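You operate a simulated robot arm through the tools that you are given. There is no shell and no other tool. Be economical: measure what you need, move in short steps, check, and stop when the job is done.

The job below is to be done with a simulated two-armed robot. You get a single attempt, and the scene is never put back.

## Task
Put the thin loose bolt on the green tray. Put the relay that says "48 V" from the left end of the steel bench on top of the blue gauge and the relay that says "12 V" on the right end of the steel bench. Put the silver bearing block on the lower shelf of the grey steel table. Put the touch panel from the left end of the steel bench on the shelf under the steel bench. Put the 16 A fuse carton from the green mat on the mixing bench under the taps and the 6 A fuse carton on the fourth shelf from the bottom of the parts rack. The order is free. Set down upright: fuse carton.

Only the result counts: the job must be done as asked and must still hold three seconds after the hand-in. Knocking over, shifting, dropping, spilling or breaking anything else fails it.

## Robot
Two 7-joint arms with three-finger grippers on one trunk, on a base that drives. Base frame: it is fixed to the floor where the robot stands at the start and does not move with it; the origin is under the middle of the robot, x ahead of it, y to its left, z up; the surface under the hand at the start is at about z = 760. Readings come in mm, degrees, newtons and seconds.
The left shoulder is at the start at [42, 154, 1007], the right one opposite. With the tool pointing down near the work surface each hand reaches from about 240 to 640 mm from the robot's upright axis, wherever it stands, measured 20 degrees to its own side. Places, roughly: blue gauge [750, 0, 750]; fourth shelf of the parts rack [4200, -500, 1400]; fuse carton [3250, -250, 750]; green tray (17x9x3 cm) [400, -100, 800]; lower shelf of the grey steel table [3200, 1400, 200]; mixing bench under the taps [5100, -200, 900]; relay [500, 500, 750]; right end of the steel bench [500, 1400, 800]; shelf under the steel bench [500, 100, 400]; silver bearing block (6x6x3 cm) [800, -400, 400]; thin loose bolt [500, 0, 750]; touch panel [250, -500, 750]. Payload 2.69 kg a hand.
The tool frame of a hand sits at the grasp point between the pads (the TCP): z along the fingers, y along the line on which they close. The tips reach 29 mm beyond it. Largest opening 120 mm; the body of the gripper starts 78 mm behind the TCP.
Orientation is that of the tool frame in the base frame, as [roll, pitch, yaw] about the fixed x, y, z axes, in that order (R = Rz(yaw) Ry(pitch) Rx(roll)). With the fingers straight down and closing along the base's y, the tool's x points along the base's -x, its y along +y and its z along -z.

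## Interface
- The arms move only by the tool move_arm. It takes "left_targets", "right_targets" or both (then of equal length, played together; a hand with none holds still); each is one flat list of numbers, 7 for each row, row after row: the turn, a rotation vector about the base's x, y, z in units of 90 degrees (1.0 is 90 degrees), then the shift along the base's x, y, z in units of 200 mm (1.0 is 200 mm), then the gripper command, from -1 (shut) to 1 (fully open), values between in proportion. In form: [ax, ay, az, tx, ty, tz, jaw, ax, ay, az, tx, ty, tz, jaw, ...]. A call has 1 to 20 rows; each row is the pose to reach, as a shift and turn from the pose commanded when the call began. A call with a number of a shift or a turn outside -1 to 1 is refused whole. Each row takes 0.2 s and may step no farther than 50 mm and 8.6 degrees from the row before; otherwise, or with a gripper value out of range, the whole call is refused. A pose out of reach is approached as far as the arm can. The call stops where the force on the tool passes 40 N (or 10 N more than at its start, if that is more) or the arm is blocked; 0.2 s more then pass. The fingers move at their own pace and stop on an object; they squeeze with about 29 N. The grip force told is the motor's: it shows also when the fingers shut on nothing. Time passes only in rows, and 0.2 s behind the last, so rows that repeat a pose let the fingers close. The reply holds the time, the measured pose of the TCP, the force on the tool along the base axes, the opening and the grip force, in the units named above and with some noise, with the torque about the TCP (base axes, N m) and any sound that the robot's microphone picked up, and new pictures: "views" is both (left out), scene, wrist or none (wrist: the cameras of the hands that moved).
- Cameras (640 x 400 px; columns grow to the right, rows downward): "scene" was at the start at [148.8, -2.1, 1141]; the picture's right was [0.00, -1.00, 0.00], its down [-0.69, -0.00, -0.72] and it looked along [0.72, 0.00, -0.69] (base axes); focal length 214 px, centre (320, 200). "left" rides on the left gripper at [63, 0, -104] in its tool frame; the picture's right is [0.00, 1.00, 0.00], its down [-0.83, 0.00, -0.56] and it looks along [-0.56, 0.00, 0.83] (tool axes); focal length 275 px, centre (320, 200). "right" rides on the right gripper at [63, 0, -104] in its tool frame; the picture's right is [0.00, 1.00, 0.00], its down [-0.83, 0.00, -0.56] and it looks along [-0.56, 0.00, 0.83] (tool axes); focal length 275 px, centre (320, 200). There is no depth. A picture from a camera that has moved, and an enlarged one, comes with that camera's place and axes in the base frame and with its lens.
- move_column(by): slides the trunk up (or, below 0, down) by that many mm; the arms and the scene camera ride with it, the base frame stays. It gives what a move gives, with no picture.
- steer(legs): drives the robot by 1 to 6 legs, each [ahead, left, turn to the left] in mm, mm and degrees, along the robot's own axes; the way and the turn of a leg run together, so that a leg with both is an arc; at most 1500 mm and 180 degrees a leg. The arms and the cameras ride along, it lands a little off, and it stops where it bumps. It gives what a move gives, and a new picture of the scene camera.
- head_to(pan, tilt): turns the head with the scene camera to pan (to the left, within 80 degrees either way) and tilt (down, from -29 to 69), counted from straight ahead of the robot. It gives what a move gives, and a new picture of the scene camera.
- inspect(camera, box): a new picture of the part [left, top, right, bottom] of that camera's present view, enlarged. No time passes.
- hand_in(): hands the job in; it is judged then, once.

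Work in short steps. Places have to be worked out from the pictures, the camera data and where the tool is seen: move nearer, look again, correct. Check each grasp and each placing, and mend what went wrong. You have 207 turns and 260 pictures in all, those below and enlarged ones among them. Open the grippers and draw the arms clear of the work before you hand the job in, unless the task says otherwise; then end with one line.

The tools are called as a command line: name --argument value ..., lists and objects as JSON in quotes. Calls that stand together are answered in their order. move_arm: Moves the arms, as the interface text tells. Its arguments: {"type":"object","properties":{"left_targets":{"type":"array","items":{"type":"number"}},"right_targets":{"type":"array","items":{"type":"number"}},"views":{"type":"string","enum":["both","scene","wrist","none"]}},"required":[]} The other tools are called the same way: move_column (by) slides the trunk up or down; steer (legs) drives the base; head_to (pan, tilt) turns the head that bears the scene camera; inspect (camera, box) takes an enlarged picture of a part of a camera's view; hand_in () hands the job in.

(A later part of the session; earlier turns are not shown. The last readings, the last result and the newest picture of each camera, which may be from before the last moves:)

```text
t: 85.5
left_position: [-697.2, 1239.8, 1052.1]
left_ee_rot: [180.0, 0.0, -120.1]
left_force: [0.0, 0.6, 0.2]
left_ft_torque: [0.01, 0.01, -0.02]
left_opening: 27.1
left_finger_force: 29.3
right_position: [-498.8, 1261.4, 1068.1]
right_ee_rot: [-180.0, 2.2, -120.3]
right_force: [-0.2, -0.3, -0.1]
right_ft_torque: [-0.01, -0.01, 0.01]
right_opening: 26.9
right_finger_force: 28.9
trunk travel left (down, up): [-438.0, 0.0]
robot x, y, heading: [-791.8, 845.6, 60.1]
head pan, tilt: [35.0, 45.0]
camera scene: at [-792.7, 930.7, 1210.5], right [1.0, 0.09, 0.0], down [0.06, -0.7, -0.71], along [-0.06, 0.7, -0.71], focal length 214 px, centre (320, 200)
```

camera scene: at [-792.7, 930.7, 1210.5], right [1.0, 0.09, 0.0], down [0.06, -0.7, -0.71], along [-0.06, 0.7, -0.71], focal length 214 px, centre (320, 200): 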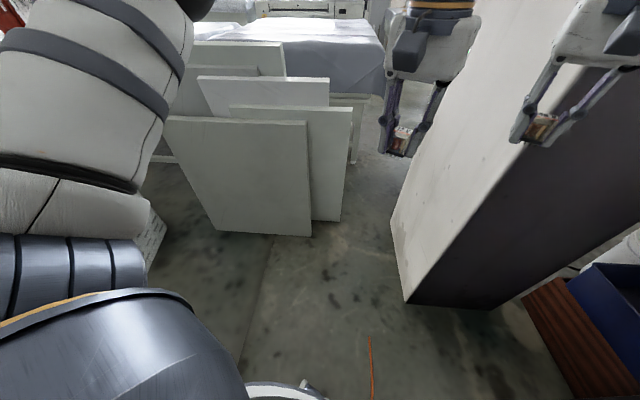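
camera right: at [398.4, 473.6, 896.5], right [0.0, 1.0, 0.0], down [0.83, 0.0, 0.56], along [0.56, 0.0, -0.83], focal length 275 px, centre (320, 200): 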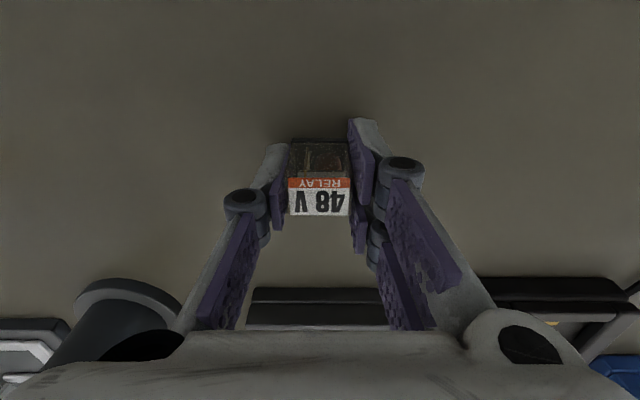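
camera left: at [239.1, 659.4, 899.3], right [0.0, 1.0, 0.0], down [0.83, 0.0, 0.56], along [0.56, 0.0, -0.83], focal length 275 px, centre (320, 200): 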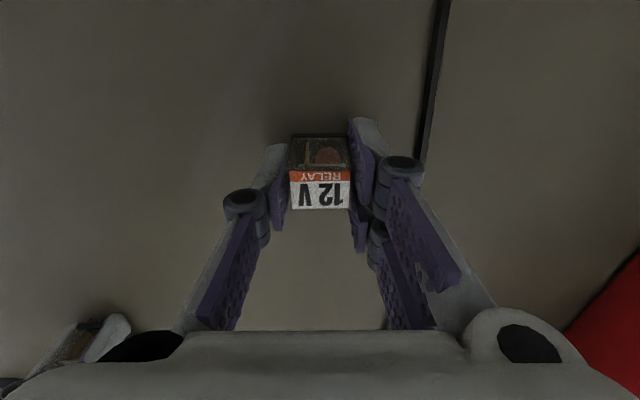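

The gap is about 400 mm between the board corner (-748, 1931) and the pillar face (x≈-345). My base is roughly 210 mm in radius. I'll go through sideways facing -x, with the arms high over the boards. First I'll turn and look at the gap.

steer --legs '[[0, 0, 120], [-245, -250, 0]]'

head_to --pan -80 --tilt 45

```text
t: 93.0
left_position: [-925.9, 986.5, 1052.8]
left_ee_rot: [179.9, 0.0, -0.4]
left_force: [-0.4, -0.7, 0.5]
left_ft_torque: [-0.02, -0.02, 0.02]
left_opening: 26.9
left_finger_force: 29.3
right_position: [-1040.5, 1149.0, 1068.8]
right_ee_rot: [180.0, 2.1, -0.7]
right_force: [0.5, -0.2, 0.1]
right_ft_torque: [-0.03, 0.01, -0.04]
right_opening: 26.7
right_finger_force: 29.2
trunk travel left (down, up): [-438.0, 0.0]
robot x, y, heading: [-536.7, 1092.4, 179.6]
head pan, tilt: [35.0, 45.0]
camera scene: at [-607.5, 1049.8, 1210.5], right [-0.57, 0.82, 0.0], down [0.58, 0.4, -0.71], along [-0.58, -0.4, -0.71], focal length 214 px, centre (320, 200)
```

scene: 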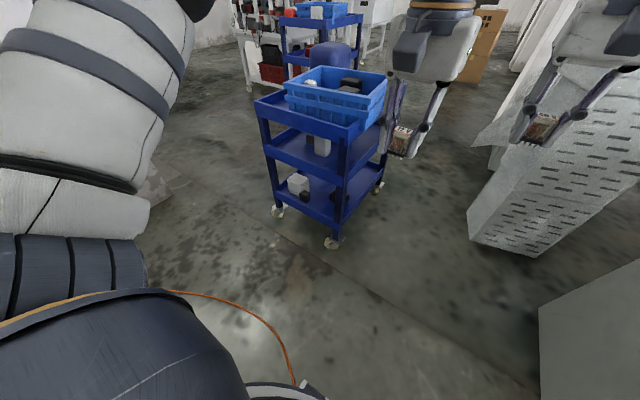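

```text
t: 94.9
left_position: [-925.3, 985.6, 1053.7]
left_ee_rot: [-180.0, 0.0, -0.5]
left_force: [-0.4, 0.5, -0.6]
left_ft_torque: [0.03, -0.02, -0.02]
left_opening: 27.4
left_finger_force: 29.0
right_position: [-1042.5, 1148.1, 1067.6]
right_ee_rot: [179.9, 2.1, -0.7]
right_force: [-0.8, 0.1, 0.3]
right_ft_torque: [0.0, -0.02, -0.01]
right_opening: 26.7
right_finger_force: 29.0
trunk travel left (down, up): [-438.0, 0.0]
robot x, y, heading: [-540.4, 1097.1, 179.9]
head pan, tilt: [-80.0, 45.0]
camera scene: at [-554.3, 1175.8, 1210.5], right [0.99, 0.17, 0.0], down [0.12, -0.7, -0.71], along [-0.12, 0.7, -0.71], focal length 214 px, centre (320, 200)
```

scene: 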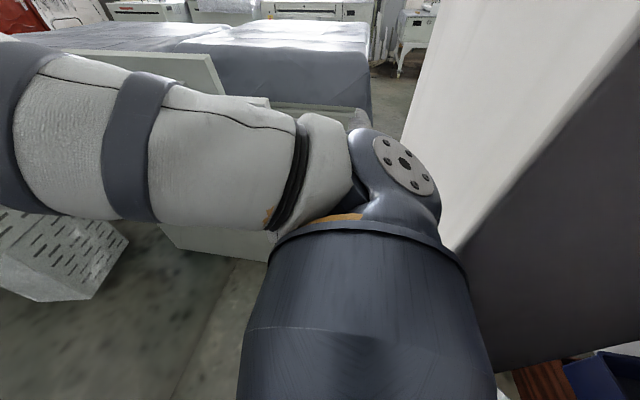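

The right elbow clears the pillar by about 80 mm. I'll strafe right in moderate steps through the gap.

steer --legs '[[5, -500, 0.2]]'

head_to --pan -30 --tilt 65

```text
t: 96.8
left_position: [-928.3, 1102.5, 1052.5]
left_ee_rot: [180.0, 0.0, -0.8]
left_force: [0.5, -0.7, 0.1]
left_ft_torque: [0.04, -0.03, 0.02]
left_opening: 27.2
left_finger_force: 28.8
right_position: [-1042.3, 1266.2, 1069.0]
right_ee_rot: [-179.8, 2.0, -0.9]
right_force: [-0.1, -0.2, -1.2]
right_ft_torque: [0.06, 0.02, -0.01]
right_opening: 26.6
right_finger_force: 28.9
trunk travel left (down, up): [-438.0, 0.0]
robot x, y, heading: [-545.6, 1212.8, 179.1]
head pan, tilt: [-80.0, 45.0]
stopped in leg 1: the robot was blocked; the commanded pose is now the measured one
camera scene: at [-555.6, 1290.8, 1210.6], right [0.99, 0.16, 0.0], down [0.11, -0.7, -0.71], along [-0.11, 0.7, -0.71], focal length 214 px, centre (320, 200)
```

scene: 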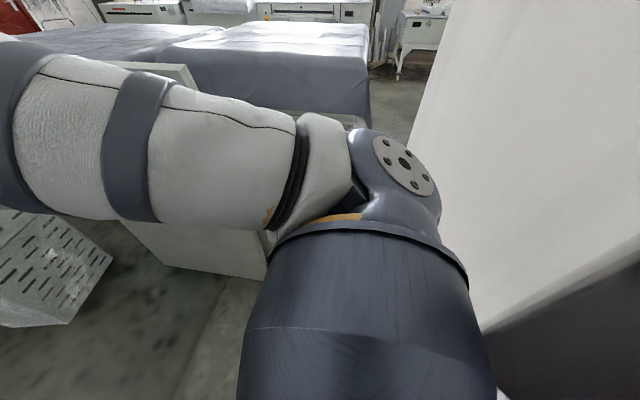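

```text
t: 98.0
left_position: [-925.7, 1104.6, 1053.3]
left_ee_rot: [179.9, 0.0, -0.8]
left_force: [0.3, -1.1, -1.3]
left_ft_torque: [-0.02, 0.02, 0.01]
left_opening: 27.1
left_finger_force: 28.6
right_position: [-1042.1, 1267.1, 1068.4]
right_ee_rot: [-180.0, 2.0, -1.1]
right_force: [0.5, -0.4, -0.3]
right_ft_torque: [-0.02, 0.01, -0.01]
right_opening: 26.8
right_finger_force: 29.0
trunk travel left (down, up): [-438.0, 0.0]
robot x, y, heading: [-544.6, 1212.8, 179.3]
head pan, tilt: [-30.0, 65.0]
camera scene: at [-594.1, 1242.4, 1185.5], right [0.51, 0.86, 0.0], down [0.78, -0.46, -0.42], along [-0.36, 0.22, -0.91], focal length 214 px, centre (320, 200)
```

scene: 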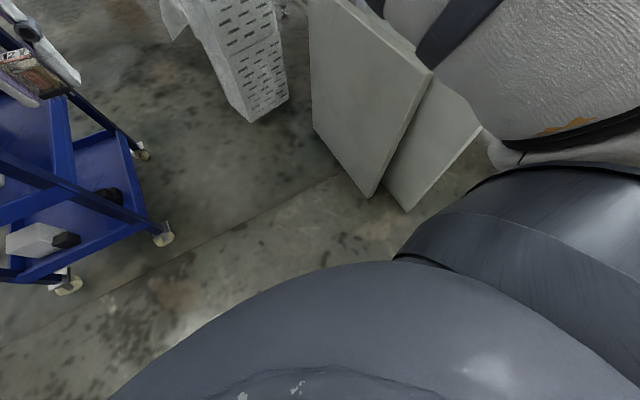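

Blocked at (-545, 1213). The base probably touched the pillar corner at (-354, 1396). To learn the base footprint, I'll step back and tilt the left wrist camera to look at my own base.

steer --legs '[[0, 150, 0.8]]'

move_arm --left_targets '[0, -0.094, 0, 0, 0, 0, -1, 0, -0.188, 0, 0, 0, 0, -1, 0, -0.282, 0, 0, 0, 0, -1, 0, -0.376, 0, 0, 0, 0, -1, 0, -0.47, 0, 0, 0, 0, -1, 0, -0.564, 0, 0, 0, 0, -1, 0, -0.658, 0, 0, 0, 0, -1, 0, -0.75, 0, 0, 0, 0, -1]' --views "wrist"

```text
t: 99.8
left_position: [-924.8, 945.6, 1052.3]
left_ee_rot: [180.0, 0.0, 0.6]
left_force: [0.0, 0.0, -0.1]
left_ft_torque: [0.02, -0.01, 0.0]
left_opening: 27.1
left_finger_force: 28.6
right_position: [-1044.5, 1107.5, 1069.6]
right_ee_rot: [180.0, 1.9, 0.4]
right_force: [-0.5, -0.9, 0.0]
right_ft_torque: [0.03, 0.0, -0.03]
right_opening: 26.6
right_finger_force: 29.4
trunk travel left (down, up): [-438.0, 0.0]
robot x, y, heading: [-541.1, 1061.9, -179.5]
head pan, tilt: [-30.0, 65.0]
camera scene: at [-595.0, 1092.3, 1185.5], right [0.49, 0.87, 0.0], down [0.79, -0.45, -0.42], along [-0.37, 0.21, -0.91], focal length 214 px, centre (320, 200)
```

scene: 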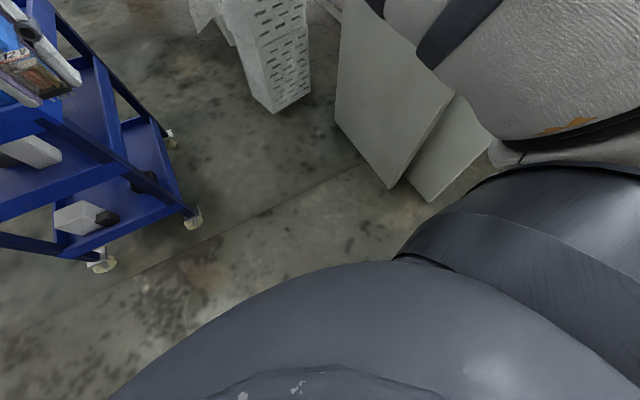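

```text
t: 101.6
left_position: [-800.2, 959.8, 977.1]
left_ee_rot: [179.0, -67.3, 1.3]
left_force: [-0.4, 0.7, 0.5]
left_ft_torque: [0.01, 0.01, -0.02]
left_opening: 27.1
left_finger_force: 28.7
left hand out of reach, approached as far as the arm can: row 4, 5, 6, 7, 8
right_position: [-1044.4, 1108.4, 1067.8]
right_ee_rot: [179.9, 2.1, 0.3]
right_force: [-0.5, 0.4, -0.3]
right_ft_torque: [-0.01, -0.04, 0.0]
right_opening: 27.0
right_finger_force: 28.9
trunk travel left (down, up): [-438.0, 0.0]
robot x, y, heading: [-547.3, 1062.1, -179.4]
head pan, tilt: [-30.0, 65.0]
camera left: at [-872.7, 960.7, 1076.1], right [0.0, -1.0, 0.0], down [-0.83, 0.0, -0.55], along [0.55, 0.0, -0.83], focal length 275 px, centre (320, 200)
```

left: 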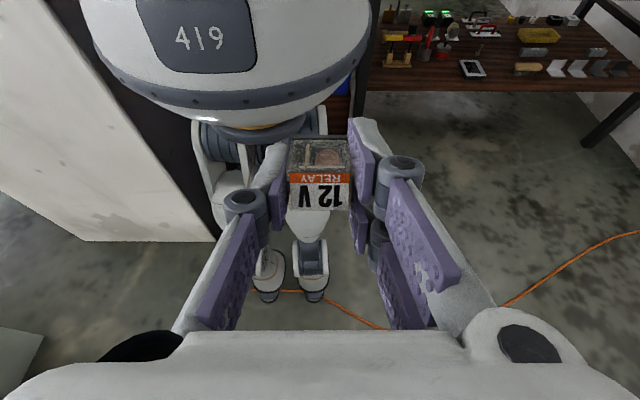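

My robot is a humanoid, and the bump suggests a footprint reaching about 260 mm towards its back-right. I'll restore the left hand and retry 40 mm further from the pillar to find the real clearance.

move_arm --left_targets '[0, 0.094, 0, -0.08, -0.01, 0.05, -1, 0, 0.188, 0, -0.16, -0.02, 0.1, -1, 0, 0.282, 0, -0.24, -0.03, 0.15, -1, 0, 0.376, 0, -0.32, -0.04, 0.2, -1, 0, 0.47, 0, -0.4, -0.05, 0.25, -1, 0, 0.564, 0, -0.48, -0.06, 0.3, -1, 0, 0.658, 0, -0.56, -0.06, 0.35, -1, 0, 0.74, 0, -0.6, -0.06, 0.4, -1]' --views "none"

steer --legs '[[40, 0, -0.6], [0, -350, 0]]'

```text
t: 103.4
left_position: [-920.4, 947.3, 1057.2]
left_ee_rot: [179.9, -0.7, 0.4]
left_force: [0.2, 0.6, -0.1]
left_ft_torque: [-0.01, 0.01, 0.02]
left_opening: 27.0
left_finger_force: 29.0
right_position: [-1043.1, 1106.7, 1068.8]
right_ee_rot: [-179.9, 2.1, 0.4]
right_force: [-1.1, -0.6, 0.0]
right_ft_torque: [0.01, 0.03, 0.02]
right_opening: 26.9
right_finger_force: 29.2
trunk travel left (down, up): [-438.0, 0.0]
robot x, y, heading: [-543.0, 1063.0, -179.4]
head pan, tilt: [-30.0, 65.0]
```

```text
t: 106.1
left_position: [-965.8, 1154.5, 1056.9]
left_ee_rot: [180.0, -1.0, -1.0]
left_force: [-0.1, -0.9, -0.6]
left_ft_torque: [0.07, 0.01, 0.08]
left_opening: 27.3
left_finger_force: 29.4
right_position: [-1085.3, 1318.9, 1067.7]
right_ee_rot: [-179.9, 2.1, -1.1]
right_force: [-0.5, -0.5, -1.0]
right_ft_torque: [0.04, 0.0, 0.01]
right_opening: 26.8
right_finger_force: 28.9
trunk travel left (down, up): [-438.0, 0.0]
robot x, y, heading: [-582.4, 1268.3, 179.7]
head pan, tilt: [-30.0, 65.0]
stopped in leg 2: the robot was blocked; the commanded pose is now the measured one
camera scene: at [-636.1, 1292.6, 1185.5], right [0.51, 0.86, 0.0], down [0.78, -0.46, -0.42], along [-0.36, 0.22, -0.91], focal length 214 px, centre (320, 200)
```

scene: 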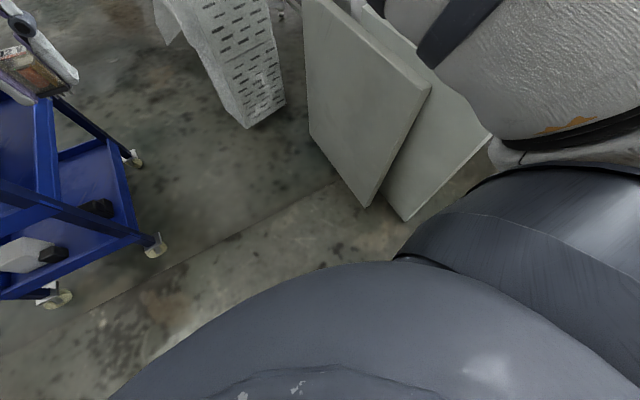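

The footprint is a circle of about 262 mm radius, so the 400 mm gap isn't passable. I'll drive left along the open floor and look for another way round.

steer --legs '[[0, 170, 0], [900, 0, 0], [0, 0, -60]]'

head_to --pan 0 --tilt 15

```text
t: 113.4
left_position: [-1879.6, 1088.0, 1058.7]
left_ee_rot: [-179.9, -1.0, -14.5]
left_force: [-0.4, 0.2, 0.2]
left_ft_torque: [0.0, 0.0, 0.05]
left_opening: 26.9
left_finger_force: 29.2
right_position: [-1962.3, 1262.0, 1066.8]
right_ee_rot: [179.3, 2.1, -12.8]
right_force: [-2.0, -7.0, -1.7]
right_ft_torque: [0.78, -0.29, 0.19]
right_opening: 27.0
right_finger_force: 29.4
trunk travel left (down, up): [-438.0, 0.0]
robot x, y, heading: [-1490.1, 1109.0, 165.8]
head pan, tilt: [-30.0, 65.0]
stopped in leg 3: the force on the tool passed its limit at 95 N (the readings are from after the stop); the commanded pose is now the measured one
camera scene: at [-1528.8, 1145.6, 1185.5], right [0.7, 0.72, 0.0], down [0.65, -0.63, -0.42], along [-0.3, 0.29, -0.91], focal length 214 px, centre (320, 200)
```

scene: 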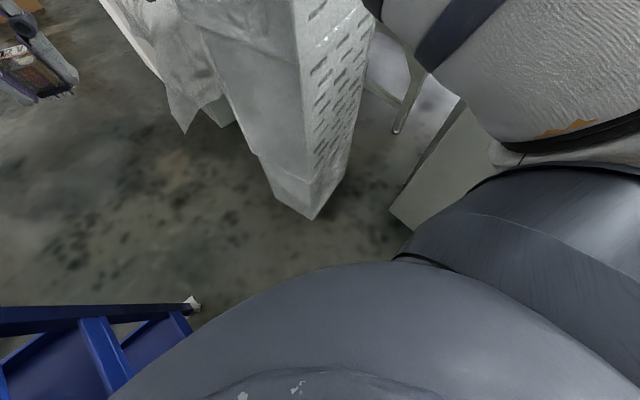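

```text
t: 114.6
left_position: [-1880.8, 1087.2, 1057.2]
left_ee_rot: [-180.0, -0.9, -14.5]
left_force: [0.0, -1.1, -0.9]
left_ft_torque: [-0.02, 0.02, 0.01]
left_opening: 27.4
left_finger_force: 28.8
right_position: [-1961.9, 1262.2, 1067.9]
right_ee_rot: [179.3, 2.2, -12.8]
right_force: [-2.2, -11.8, -4.1]
right_ft_torque: [1.46, -0.26, 0.18]
right_opening: 26.9
right_finger_force: 29.1
trunk travel left (down, up): [-438.0, 0.0]
robot x, y, heading: [-1486.9, 1105.1, 165.9]
head pan, tilt: [0.0, 15.0]
camera scene: at [-1576.0, 1125.5, 1257.2], right [0.24, 0.97, 0.0], down [0.25, -0.06, -0.97], along [-0.94, 0.24, -0.26], focal length 214 px, centre (320, 200)
```

scene: 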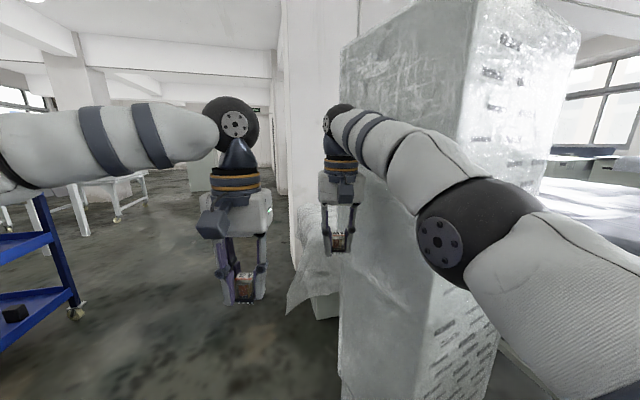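

The right hand touched a wrapped stack at about (-1890, 1400). I'll turn back away from it immediately and check the hand and the stack.

steer --legs '[[0, 0, 14], [0, 150, 0]]'

inspect --camera "right" --box '[0, 0, 640, 400]'

head_to --pan -35 --tilt 10

```text
t: 117.3
left_position: [-1865.3, 849.8, 1058.2]
left_ee_rot: [179.9, -0.9, -0.6]
left_force: [0.1, -0.1, 0.2]
left_ft_torque: [-0.01, 0.0, 0.01]
left_opening: 27.0
left_finger_force: 29.4
right_position: [-1984.9, 999.7, 1066.8]
right_ee_rot: [179.2, 2.2, 1.0]
right_force: [-0.1, 0.0, -0.3]
right_ft_torque: [-0.05, 0.0, -0.04]
right_opening: 26.7
right_finger_force: 28.8
trunk travel left (down, up): [-438.0, 0.0]
robot x, y, heading: [-1486.5, 960.3, 179.7]
head pan, tilt: [0.0, 15.0]
stopped in leg 2: the robot was blocked; the commanded pose is now the measured one
camera scene: at [-1578.9, 958.1, 1257.3], right [0.0, 1.0, 0.0], down [0.26, 0.0, -0.97], along [-0.97, 0.0, -0.26], focal length 214 px, centre (320, 200)
```

scene: 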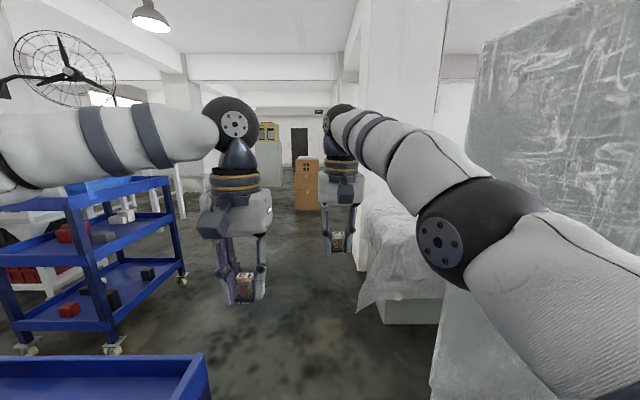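

```text
1.00 times, centred on (320, 200) of right (not enlarged: the box is as wide or as high as the picture)
camera zoom: at [-1919.2, 1001.7, 1170.1], right [0.02, -1.0, 0.01], down [-0.81, -0.01, 0.59], along [-0.59, -0.02, -0.81], focal length 275 px, centre (320, 200)
```

zoom: 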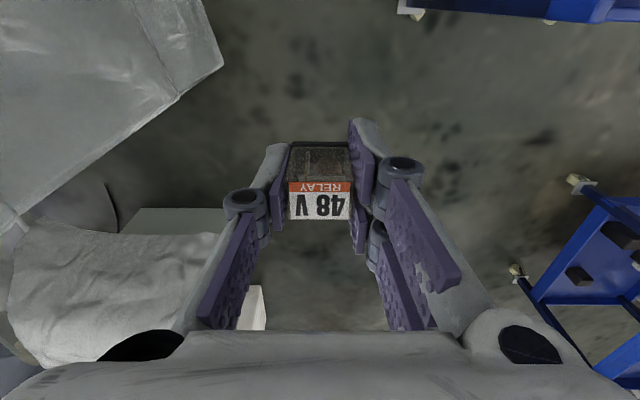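

```text
t: 118.3
left_position: [-1865.0, 847.4, 1057.8]
left_ee_rot: [179.9, -0.9, -0.6]
left_force: [-0.7, -0.1, -0.6]
left_ft_torque: [0.0, 0.0, -0.01]
left_opening: 26.9
left_finger_force: 29.1
right_position: [-1985.8, 997.7, 1068.7]
right_ee_rot: [179.3, 2.3, 1.1]
right_force: [-0.2, -0.1, -1.0]
right_ft_torque: [-0.02, 0.0, -0.02]
right_opening: 26.6
right_finger_force: 29.2
trunk travel left (down, up): [-438.0, 0.0]
robot x, y, heading: [-1486.7, 963.7, 179.8]
head pan, tilt: [-35.0, 10.0]
camera scene: at [-1561.4, 1010.4, 1265.5], right [0.58, 0.82, 0.0], down [0.14, -0.1, -0.98], along [-0.8, 0.57, -0.17], focal length 214 px, centre (320, 200)
```

scene: 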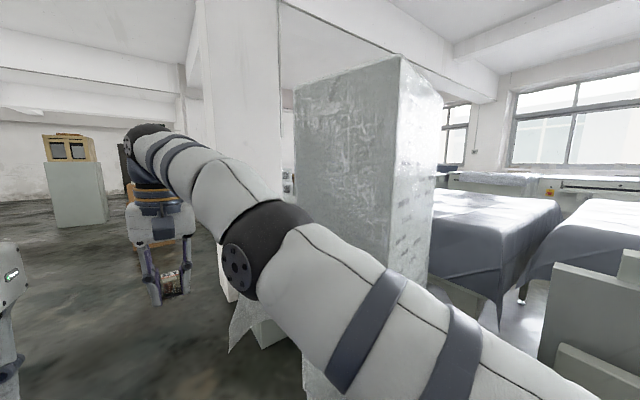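

The relay is still held. The blue cart is close on my left side, so I'll move 60 mm away from it, then zoom in on the opening beyond the next pillar.

steer --legs '[[0, -50, 0]]'

inspect --camera "scene" --box '[40, 0, 300, 240]'

```text
t: 119.4
left_position: [-1865.3, 899.2, 1058.7]
left_ee_rot: [180.0, -0.9, -0.6]
left_force: [0.7, 1.1, -0.3]
left_ft_torque: [-0.02, -0.02, -0.01]
left_opening: 27.1
left_finger_force: 29.1
right_position: [-1984.5, 1048.7, 1068.4]
right_ee_rot: [179.1, 2.3, 1.0]
right_force: [-0.2, 0.7, -0.6]
right_ft_torque: [-0.02, 0.02, -0.02]
right_opening: 26.5
right_finger_force: 29.2
trunk travel left (down, up): [-438.0, 0.0]
robot x, y, heading: [-1488.7, 1008.1, 179.8]
head pan, tilt: [-35.0, 10.0]
camera scene: at [-1561.2, 1061.5, 1265.5], right [0.58, 0.82, 0.0], down [0.14, -0.1, -0.98], along [-0.8, 0.57, -0.17], focal length 214 px, centre (320, 200)
```

scene: 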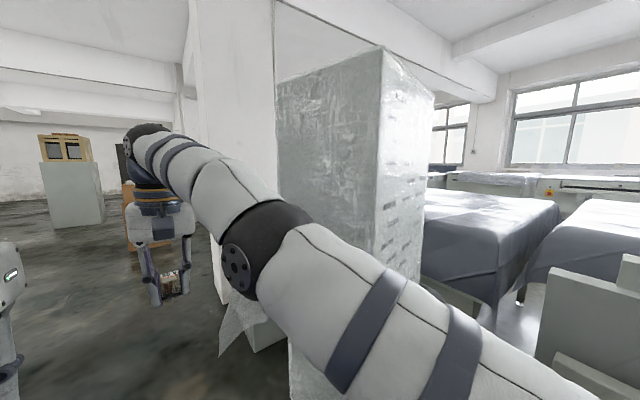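

```text
1.67 times, centred on (170, 120) of scene
camera zoom: at [-1561.2, 1061.5, 1265.5], right [0.58, 0.82, 0.0], down [0.14, -0.1, -0.98], along [-0.8, 0.57, -0.17], focal length 358 px, centre (570, 333)
```

zoom: 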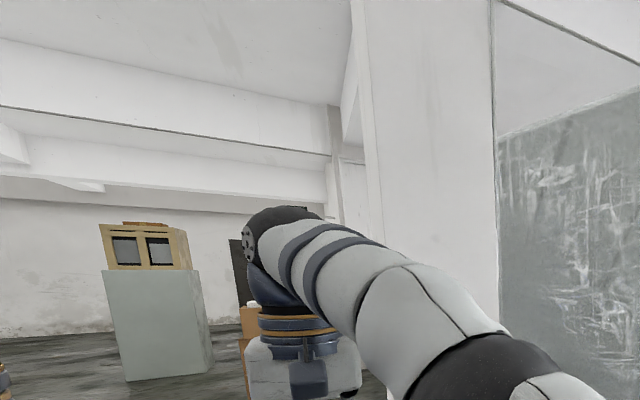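

I need a clear look at the gap between the stack and the boards. I'll move 350 mm back towards +x so the turn is free, then face +y.

steer --legs '[[-350, 0, 0], [0, 0, -90]]'

head_to --pan 30 --tilt 35

```text
t: 125.5
left_position: [-1242.9, 1388.0, 1057.5]
left_ee_rot: [179.9, -0.9, -91.5]
left_force: [-0.7, 0.1, -0.7]
left_ft_torque: [0.01, 0.02, 0.01]
left_opening: 27.0
left_finger_force: 28.5
right_position: [-1091.5, 1506.0, 1068.6]
right_ee_rot: [179.3, 2.3, -89.9]
right_force: [-0.3, 0.2, -0.3]
right_ft_torque: [-0.01, -0.03, -0.06]
right_opening: 26.7
right_finger_force: 29.1
trunk travel left (down, up): [-438.0, 0.0]
robot x, y, heading: [-1139.5, 1009.8, 89.1]
head pan, tilt: [-35.0, 10.0]
camera scene: at [-1079.8, 1082.1, 1265.5], right [0.81, -0.59, 0.0], down [-0.1, -0.14, -0.98], along [0.58, 0.8, -0.17], focal length 214 px, centre (320, 200)
```

scene: 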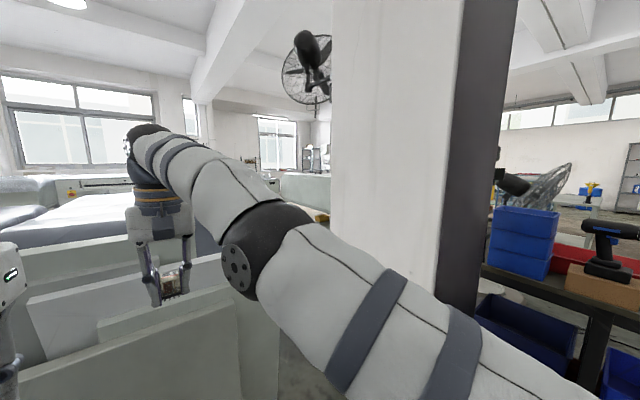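

```text
t: 126.9
left_position: [-1243.2, 1388.1, 1059.4]
left_ee_rot: [179.9, -0.9, -91.5]
left_force: [0.3, -0.5, 0.5]
left_ft_torque: [0.0, -0.02, 0.0]
left_opening: 26.8
left_finger_force: 29.0
right_position: [-1090.7, 1506.0, 1068.2]
right_ee_rot: [179.3, 2.3, -89.9]
right_force: [0.1, 1.0, -0.5]
right_ft_torque: [0.03, 0.02, 0.0]
right_opening: 26.6
right_finger_force: 29.2
trunk travel left (down, up): [-438.0, 0.0]
robot x, y, heading: [-1137.1, 1006.7, 89.0]
head pan, tilt: [30.0, 35.0]
camera scene: at [-1177.1, 1084.1, 1225.4], right [0.88, 0.48, 0.0], down [0.28, -0.5, -0.82], along [-0.4, 0.72, -0.57], focal length 214 px, centre (320, 200)
```

scene: 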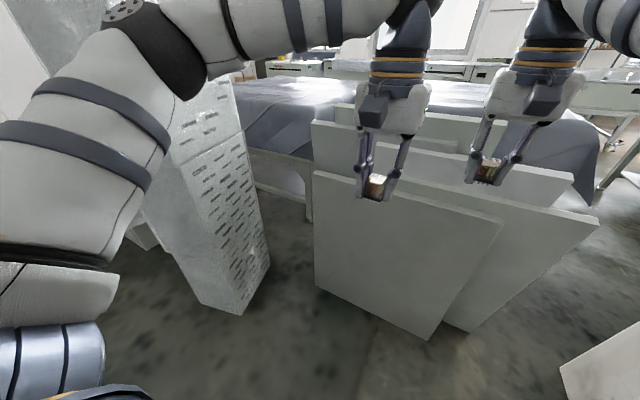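

Neither gap is wide enough, so I'll explore towards -x. I'll face -y so the arms pass high over the low cart, and strafe along.

steer --legs '[[0, 0, -179.2], [0, -700, 0]]'

head_to --pan -70 --tilt 20

```text
t: 139.9
left_position: [-1705.3, 604.9, 1056.9]
left_ee_rot: [179.9, -0.9, 92.0]
left_force: [-0.2, 0.4, 0.4]
left_ft_torque: [0.02, -0.02, -0.01]
left_opening: 26.9
left_finger_force: 28.7
right_position: [-1850.4, 477.3, 1068.0]
right_ee_rot: [179.3, 2.3, 93.7]
right_force: [-0.1, -0.7, -0.2]
right_ft_torque: [0.0, -0.01, 0.0]
right_opening: 27.0
right_finger_force: 29.2
trunk travel left (down, up): [-438.0, 0.0]
robot x, y, heading: [-1831.2, 978.8, -87.8]
head pan, tilt: [30.0, 35.0]
camera scene: at [-1784.5, 899.8, 1225.3], right [-0.84, -0.54, 0.0], down [-0.31, 0.48, -0.82], along [0.44, -0.69, -0.57], focal length 214 px, centre (320, 200)
```

scene: 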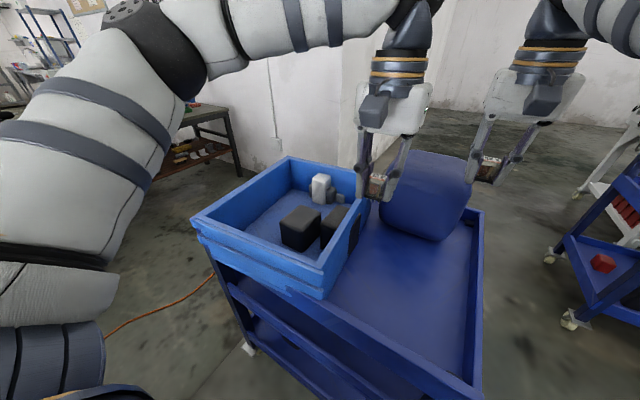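

```text
t: 141.7
left_position: [-1706.1, 604.8, 1057.5]
left_ee_rot: [179.8, -0.9, 92.1]
left_force: [0.7, 0.0, -0.2]
left_ft_torque: [0.01, 0.01, 0.02]
left_opening: 27.1
left_finger_force: 29.4
right_position: [-1850.5, 478.0, 1067.5]
right_ee_rot: [179.3, 2.3, 93.7]
right_force: [0.5, -0.5, -0.7]
right_ft_torque: [0.03, -0.01, -0.01]
right_opening: 27.0
right_finger_force: 28.7
trunk travel left (down, up): [-438.0, 0.0]
robot x, y, heading: [-1831.7, 976.6, -87.6]
head pan, tilt: [-70.0, 20.0]
camera scene: at [-1917.7, 938.6, 1249.2], right [-0.38, 0.92, 0.0], down [0.32, 0.13, -0.94], along [-0.87, -0.36, -0.34], focal length 214 px, centre (320, 200)
```

scene: 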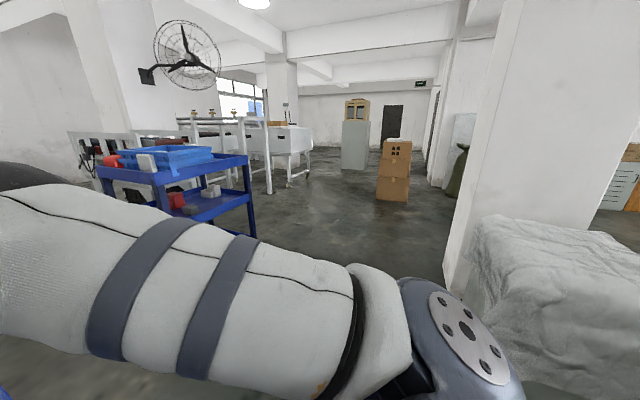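

An opening is visible beyond the second pillar at x≈-3500. I'll straighten the heading, strafe past the stack, then turn to face -x.

steer --legs '[[-15, 0, -2.3], [0, -850, 0], [0, 0, -90], [1300, 0, 0]]'

head_to --pan -60 --tilt 15

```text
t: 158.9
left_position: [-4368.3, 815.7, 1056.4]
left_ee_rot: [179.9, -0.9, 2.1]
left_force: [-0.1, 0.0, -0.2]
left_ft_torque: [0.0, -0.02, 0.01]
left_opening: 27.0
left_finger_force: 29.0
right_position: [-4495.8, 959.0, 1068.3]
right_ee_rot: [179.3, 2.2, 3.6]
right_force: [0.0, 0.4, -0.7]
right_ft_torque: [0.0, -0.03, 0.0]
right_opening: 26.9
right_finger_force: 28.8
trunk travel left (down, up): [-438.0, 0.0]
robot x, y, heading: [-3996.0, 945.9, -177.3]
head pan, tilt: [-70.0, 20.0]
camera scene: at [-4030.5, 1028.2, 1249.2], right [0.92, 0.38, 0.0], down [0.13, -0.32, -0.94], along [-0.36, 0.87, -0.34], focal length 214 px, centre (320, 200)
```

scene: 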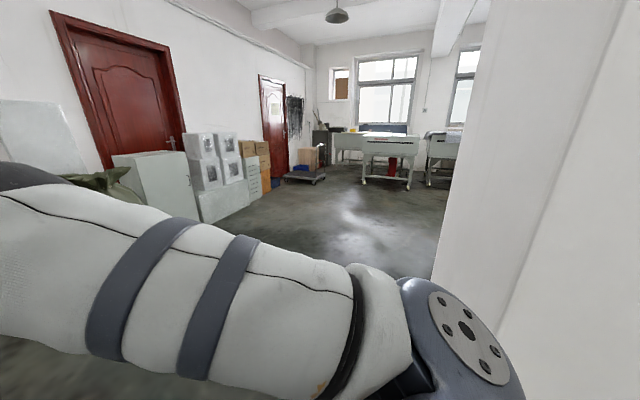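

```text
t: 159.6
left_position: [-4369.4, 816.1, 1058.5]
left_ee_rot: [179.8, -0.9, 2.1]
left_force: [0.5, -0.1, -0.9]
left_ft_torque: [-0.03, 0.03, 0.01]
left_opening: 26.8
left_finger_force: 29.1
right_position: [-4496.7, 960.9, 1067.6]
right_ee_rot: [179.4, 2.3, 3.8]
right_force: [0.1, -0.2, -0.5]
right_ft_torque: [0.01, 0.0, -0.01]
right_opening: 26.9
right_finger_force: 28.6
trunk travel left (down, up): [-438.0, 0.0]
robot x, y, heading: [-3995.7, 943.7, -177.2]
head pan, tilt: [-60.0, 15.0]
camera scene: at [-4044.9, 1021.0, 1257.3], right [0.84, 0.54, 0.0], down [0.14, -0.22, -0.97], along [-0.52, 0.82, -0.26], focal length 214 px, centre (320, 200)
```

scene: 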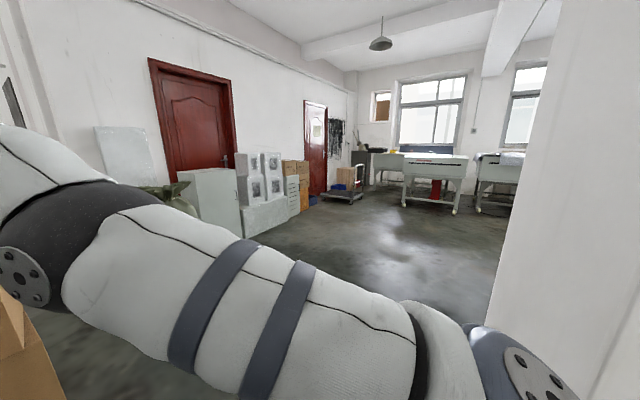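

Open floor lies beyond the second pillar. I'll continue past it, turn to +y and drive ahead.

steer --legs '[[480, 0, -2.8], [0, 0, -90], [1500, 0, 0]]'

head_to --pan -70 --tilt 15

```text
t: 173.3
left_position: [-4545.9, 2810.2, 1057.9]
left_ee_rot: [179.9, -0.9, -91.6]
left_force: [-0.3, 0.3, -0.9]
left_ft_torque: [-0.04, 0.0, -0.01]
left_opening: 27.0
left_finger_force: 28.8
right_position: [-4393.4, 2926.8, 1067.8]
right_ee_rot: [179.3, 2.3, -89.9]
right_force: [-0.9, -0.3, -0.5]
right_ft_torque: [-0.02, 0.03, 0.02]
right_opening: 27.0
right_finger_force: 28.9
trunk travel left (down, up): [-438.0, 0.0]
robot x, y, heading: [-4440.9, 2429.5, 88.7]
head pan, tilt: [-60.0, 15.0]
camera scene: at [-4355.2, 2473.3, 1257.3], right [0.48, -0.88, 0.0], down [-0.23, -0.12, -0.97], along [0.85, 0.47, -0.26], focal length 214 px, centre (320, 200)
```

scene: 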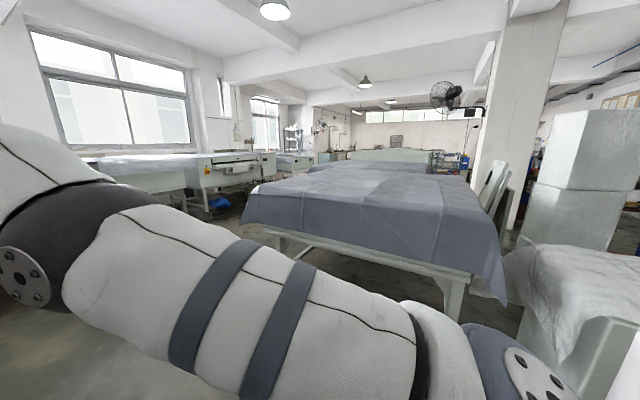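

```text
t: 174.0
left_position: [-4545.6, 2809.0, 1057.4]
left_ee_rot: [179.9, -0.9, -91.6]
left_force: [0.2, 0.7, 0.1]
left_ft_torque: [0.0, -0.01, -0.01]
left_opening: 27.2
left_finger_force: 28.8
right_position: [-4392.8, 2926.1, 1067.5]
right_ee_rot: [179.3, 2.4, -90.1]
right_force: [0.9, -0.1, -0.5]
right_ft_torque: [-0.03, -0.04, -0.02]
right_opening: 26.8
right_finger_force: 29.2
trunk travel left (down, up): [-438.0, 0.0]
robot x, y, heading: [-4441.8, 2427.9, 88.9]
head pan, tilt: [-70.0, 15.0]
camera scene: at [-4348.7, 2458.3, 1257.3], right [0.32, -0.95, 0.0], down [-0.24, -0.08, -0.97], along [0.91, 0.31, -0.26], focal length 214 px, centre (320, 200)
```

scene: 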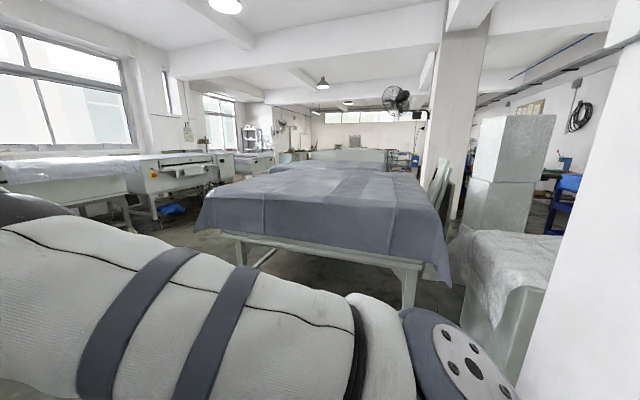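

A wide aisle runs between the covered tables (y up to 3920) and the window tables. I'll drive up to y≈4650, turn to +x and go along it.

steer --legs '[[1500, 0, 0], [700, 0, 0], [0, 0, -88.8], [1400, 0, 0]]'

head_to --pan -15 --tilt 15

```text
t: 195.4
left_position: [-2567.8, 4644.1, 1057.3]
left_ee_rot: [179.9, -0.9, 175.4]
left_force: [0.7, 0.2, -0.7]
left_ft_torque: [-0.02, 0.05, 0.01]
left_opening: 27.4
left_finger_force: 28.9
right_position: [-2459.3, 4486.9, 1068.7]
right_ee_rot: [179.3, 2.3, 177.1]
right_force: [-1.0, -0.7, -0.7]
right_ft_torque: [-0.04, 0.02, 0.04]
right_opening: 27.0
right_finger_force: 28.7
trunk travel left (down, up): [-438.0, 0.0]
robot x, y, heading: [-2951.9, 4560.0, -4.1]
head pan, tilt: [-70.0, 15.0]
camera scene: at [-2923.8, 4467.0, 1257.3], right [-0.96, -0.27, 0.0], down [-0.07, 0.25, -0.97], along [0.26, -0.93, -0.26], focal length 214 px, centre (320, 200)
```

scene: 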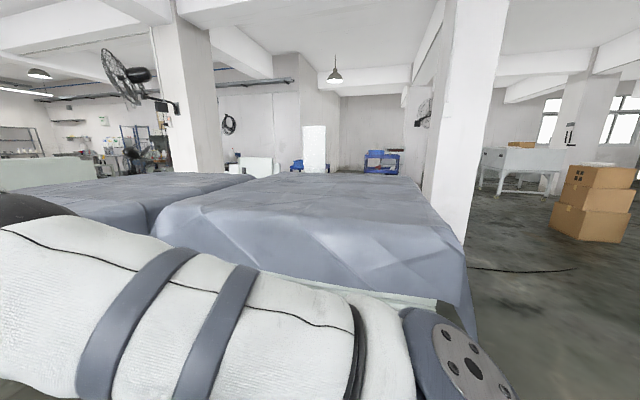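

```text
t: 196.6
left_position: [-2569.8, 4645.4, 1057.2]
left_ee_rot: [179.8, -0.8, 175.5]
left_force: [0.1, 0.4, -0.9]
left_ft_torque: [0.02, 0.01, -0.02]
left_opening: 27.0
left_finger_force: 29.0
right_position: [-2459.6, 4485.4, 1067.8]
right_ee_rot: [179.3, 2.2, 177.1]
right_force: [0.5, -0.1, -0.6]
right_ft_torque: [0.0, 0.02, -0.01]
right_opening: 26.8
right_finger_force: 29.3
trunk travel left (down, up): [-438.0, 0.0]
robot x, y, heading: [-2953.7, 4560.7, -4.1]
head pan, tilt: [-15.0, 15.0]
camera scene: at [-2861.2, 4526.1, 1257.3], right [-0.33, -0.94, 0.0], down [-0.24, 0.09, -0.97], along [0.91, -0.32, -0.26], focal length 214 px, centre (320, 200)
```

scene: 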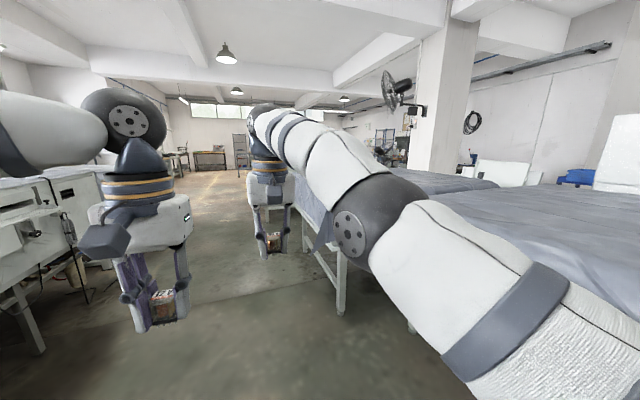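

The aisle is clear. I'll straighten and drive 3 m on.

steer --legs '[[0, 0, 4.3], [1500, 0, 0], [1450, 0, 0]]'

head_to --pan -60 --tilt 20

head_to --pan 0 --tilt 15

```text
t: 211.3
left_position: [371.6, 4689.8, 1058.3]
left_ee_rot: [179.9, -1.0, -179.4]
left_force: [-0.5, 0.2, 0.4]
left_ft_torque: [0.02, 0.0, 0.0]
left_opening: 27.3
left_finger_force: 29.1
right_position: [493.8, 4543.3, 1068.2]
right_ee_rot: [179.3, 2.4, -177.8]
right_force: [0.0, -0.8, -0.1]
right_ft_torque: [0.03, 0.01, 0.02]
right_opening: 27.2
right_finger_force: 28.8
trunk travel left (down, up): [-438.0, 0.0]
robot x, y, heading: [-3.0, 4569.6, 0.9]
head pan, tilt: [-15.0, 15.0]
camera scene: at [89.6, 4546.3, 1257.3], right [-0.24, -0.97, 0.0], down [-0.25, 0.06, -0.97], along [0.94, -0.23, -0.26], focal length 214 px, centre (320, 200)
```

scene: 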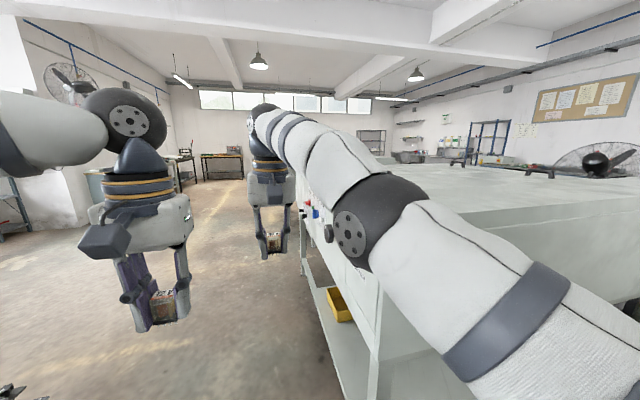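

```text
t: 212.4
left_position: [370.5, 4690.9, 1057.3]
left_ee_rot: [179.9, -0.9, -179.5]
left_force: [0.0, -0.8, -0.1]
left_ft_torque: [0.01, -0.02, 0.0]
left_opening: 26.9
left_finger_force: 28.8
right_position: [493.6, 4542.7, 1066.5]
right_ee_rot: [179.3, 2.2, -177.7]
right_force: [0.0, -0.5, -1.0]
right_ft_torque: [0.0, 0.0, -0.04]
right_opening: 27.0
right_finger_force: 28.8
trunk travel left (down, up): [-438.0, 0.0]
robot x, y, heading: [-8.0, 4573.9, 1.0]
head pan, tilt: [-60.0, 20.0]
camera scene: at [46.9, 4489.1, 1249.2], right [-0.86, -0.52, 0.0], down [-0.18, 0.29, -0.94], along [0.48, -0.81, -0.34], focal length 214 px, centre (320, 200)
```

scene: 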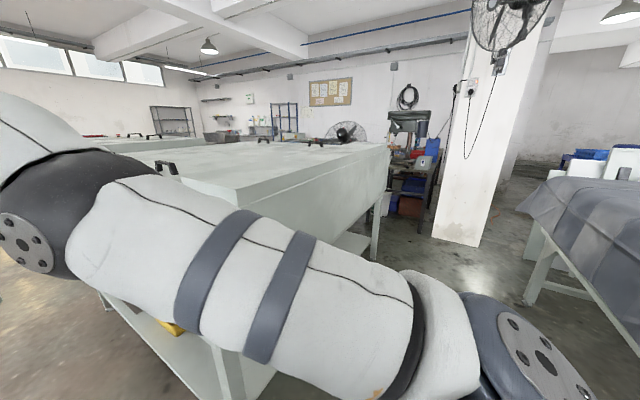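

```text
t: 213.7
left_position: [370.7, 4689.5, 1056.4]
left_ee_rot: [179.9, -0.8, -179.4]
left_force: [0.4, 0.3, -0.4]
left_ft_torque: [0.03, 0.01, -0.03]
left_opening: 27.0
left_finger_force: 28.9
right_position: [494.0, 4542.5, 1068.1]
right_ee_rot: [179.3, 2.3, -177.8]
right_force: [-1.0, 0.1, 0.0]
right_ft_torque: [-0.02, 0.02, 0.01]
right_opening: 27.0
right_finger_force: 28.6
trunk travel left (down, up): [-438.0, 0.0]
robot x, y, heading: [-6.1, 4570.3, 1.0]
head pan, tilt: [0.0, 15.0]
camera scene: at [92.2, 4570.4, 1257.3], right [0.02, -1.0, 0.0], down [-0.26, 0.0, -0.97], along [0.97, 0.02, -0.26], focal length 214 px, centre (320, 200)
```

scene: 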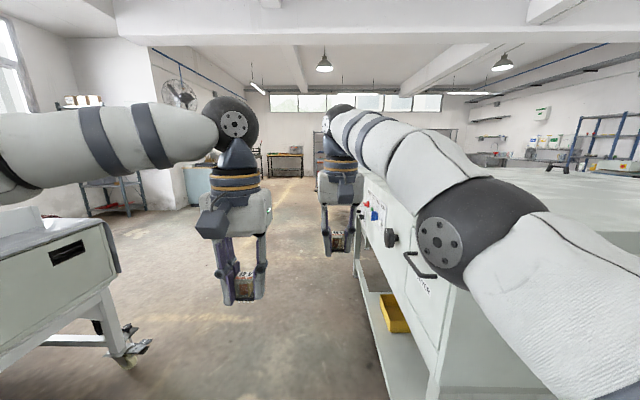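

A white machine table stands at x≥480, and a corridor about 1 m wide runs towards -y between it and the covered table. I'll back up a little, turn to -y and drive down it.

steer --legs '[[-250, 0, -1], [0, 0, -90], [0, 190, 0], [1500, 0, 0]]'

head_to --pan 35 --tilt 20

```text
t: 228.1
left_position: [-30.4, 2685.1, 1057.8]
left_ee_rot: [179.9, -0.9, 87.2]
left_force: [0.1, -0.5, -0.8]
left_ft_torque: [-0.01, 0.03, 0.0]
left_opening: 27.0
left_finger_force: 28.9
right_position: [-185.1, 2570.6, 1067.8]
right_ee_rot: [179.3, 2.3, 88.7]
right_force: [0.1, 0.5, -0.4]
right_ft_torque: [-0.01, -0.03, 0.01]
right_opening: 26.8
right_finger_force: 29.6
trunk travel left (down, up): [-438.0, 0.0]
robot x, y, heading: [-128.6, 3066.9, -92.2]
head pan, tilt: [0.0, 15.0]
camera scene: at [-128.3, 2970.2, 1257.3], right [-1.0, 0.04, 0.0], down [0.01, 0.26, -0.97], along [-0.04, -0.96, -0.26], focal length 214 px, centre (320, 200)
```

scene: 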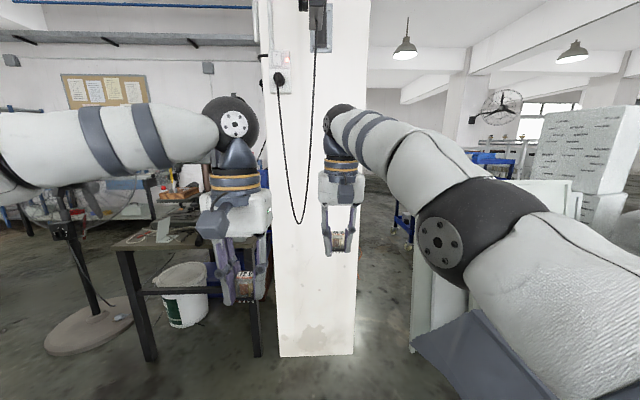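

```text
t: 229.2
left_position: [-31.7, 2685.7, 1057.4]
left_ee_rot: [180.0, -0.9, 87.2]
left_force: [0.2, -0.3, 0.3]
left_ft_torque: [-0.01, 0.0, -0.01]
left_opening: 26.9
left_finger_force: 29.7
right_position: [-185.1, 2570.8, 1068.2]
right_ee_rot: [179.3, 2.2, 88.8]
right_force: [-0.3, -0.1, -1.0]
right_ft_torque: [-0.01, 0.03, -0.01]
right_opening: 26.8
right_finger_force: 28.6
trunk travel left (down, up): [-438.0, 0.0]
robot x, y, heading: [-129.1, 3065.4, -92.4]
head pan, tilt: [35.0, 20.0]
camera scene: at [-74.3, 2985.1, 1249.2], right [-0.84, -0.54, 0.0], down [-0.18, 0.29, -0.94], along [0.5, -0.79, -0.34], focal length 214 px, centre (320, 200)
```

scene: 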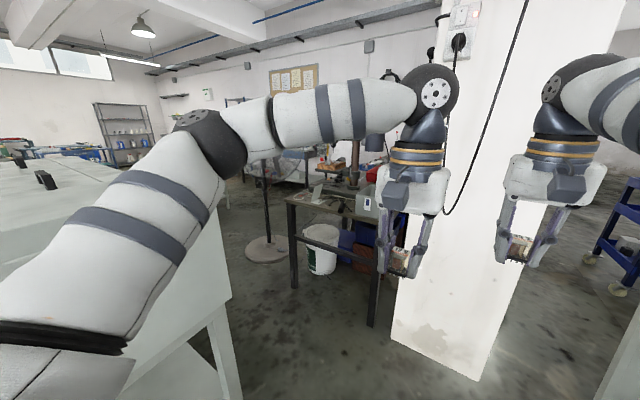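

The bench's right end is now in view (edge y≈1940). I'll advance a bit and look at the free space on it.

steer --legs '[[300, 60, 2.2]]'

head_to --pan 35 --tilt 28

inspect --camera "scene" --box '[200, 80, 440, 300]'

```text
t: 231.2
left_position: [36.5, 2382.9, 1058.5]
left_ee_rot: [179.9, -0.9, 89.3]
left_force: [-0.3, 0.5, -0.1]
left_ft_torque: [0.01, 0.01, 0.01]
left_opening: 27.3
left_finger_force: 28.6
right_position: [-114.4, 2263.0, 1067.9]
right_ee_rot: [179.3, 2.2, 91.1]
right_force: [0.2, 0.4, -0.1]
right_ft_torque: [0.03, 0.06, -0.01]
right_opening: 26.9
right_finger_force: 28.8
trunk travel left (down, up): [-438.0, 0.0]
robot x, y, heading: [-73.9, 2763.0, -90.6]
head pan, tilt: [35.0, 20.0]
camera scene: at [-18.8, 2680.9, 1249.2], right [-0.82, -0.57, 0.0], down [-0.19, 0.28, -0.94], along [0.54, -0.77, -0.34], focal length 214 px, centre (320, 200)
```

scene: 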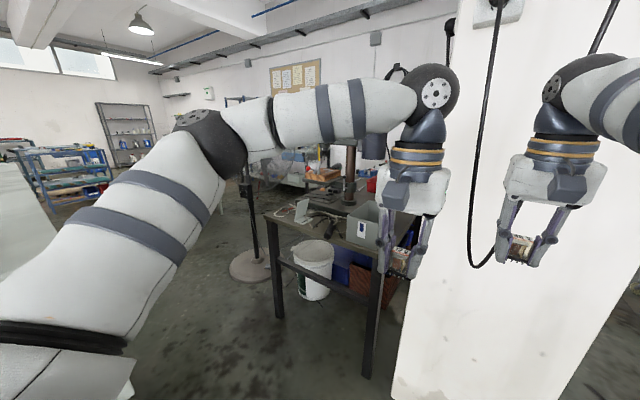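

```text
t: 231.9
left_position: [36.9, 2382.9, 1057.6]
left_ee_rot: [179.9, -0.7, 89.4]
left_force: [0.5, -0.2, -1.0]
left_ft_torque: [0.0, -0.01, -0.01]
left_opening: 27.1
left_finger_force: 29.2
right_position: [-114.0, 2263.6, 1068.7]
right_ee_rot: [179.3, 2.3, 91.0]
right_force: [-0.4, 0.4, -1.1]
right_ft_torque: [0.03, -0.01, 0.01]
right_opening: 26.8
right_finger_force: 29.0
trunk travel left (down, up): [-438.0, 0.0]
robot x, y, heading: [-70.3, 2762.5, -90.1]
head pan, tilt: [35.0, 28.0]
camera scene: at [-20.0, 2683.0, 1236.4], right [-0.82, -0.57, 0.0], down [-0.27, 0.39, -0.88], along [0.5, -0.73, -0.47], focal length 214 px, centre (320, 200)
```

scene: 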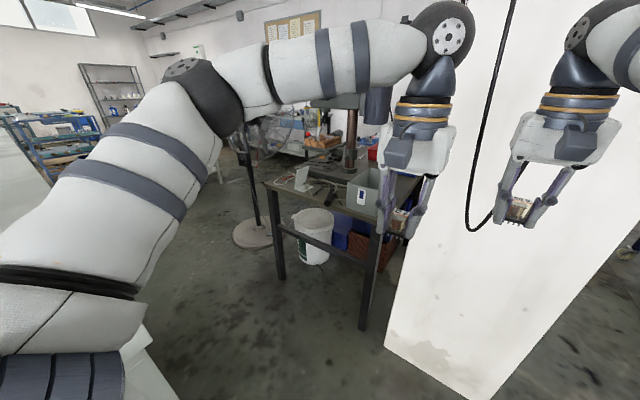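

```text
1.82 times, centred on (320, 190) of scene
camera zoom: at [-20.0, 2683.0, 1236.4], right [-0.82, -0.57, 0.0], down [-0.27, 0.39, -0.88], along [0.5, -0.73, -0.47], focal length 390 px, centre (320, 218)
```

zoom: 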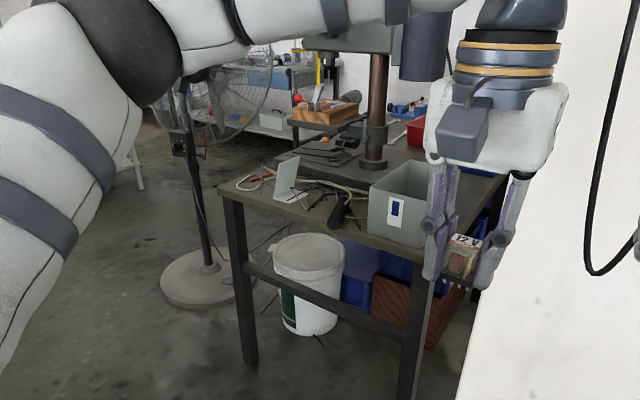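

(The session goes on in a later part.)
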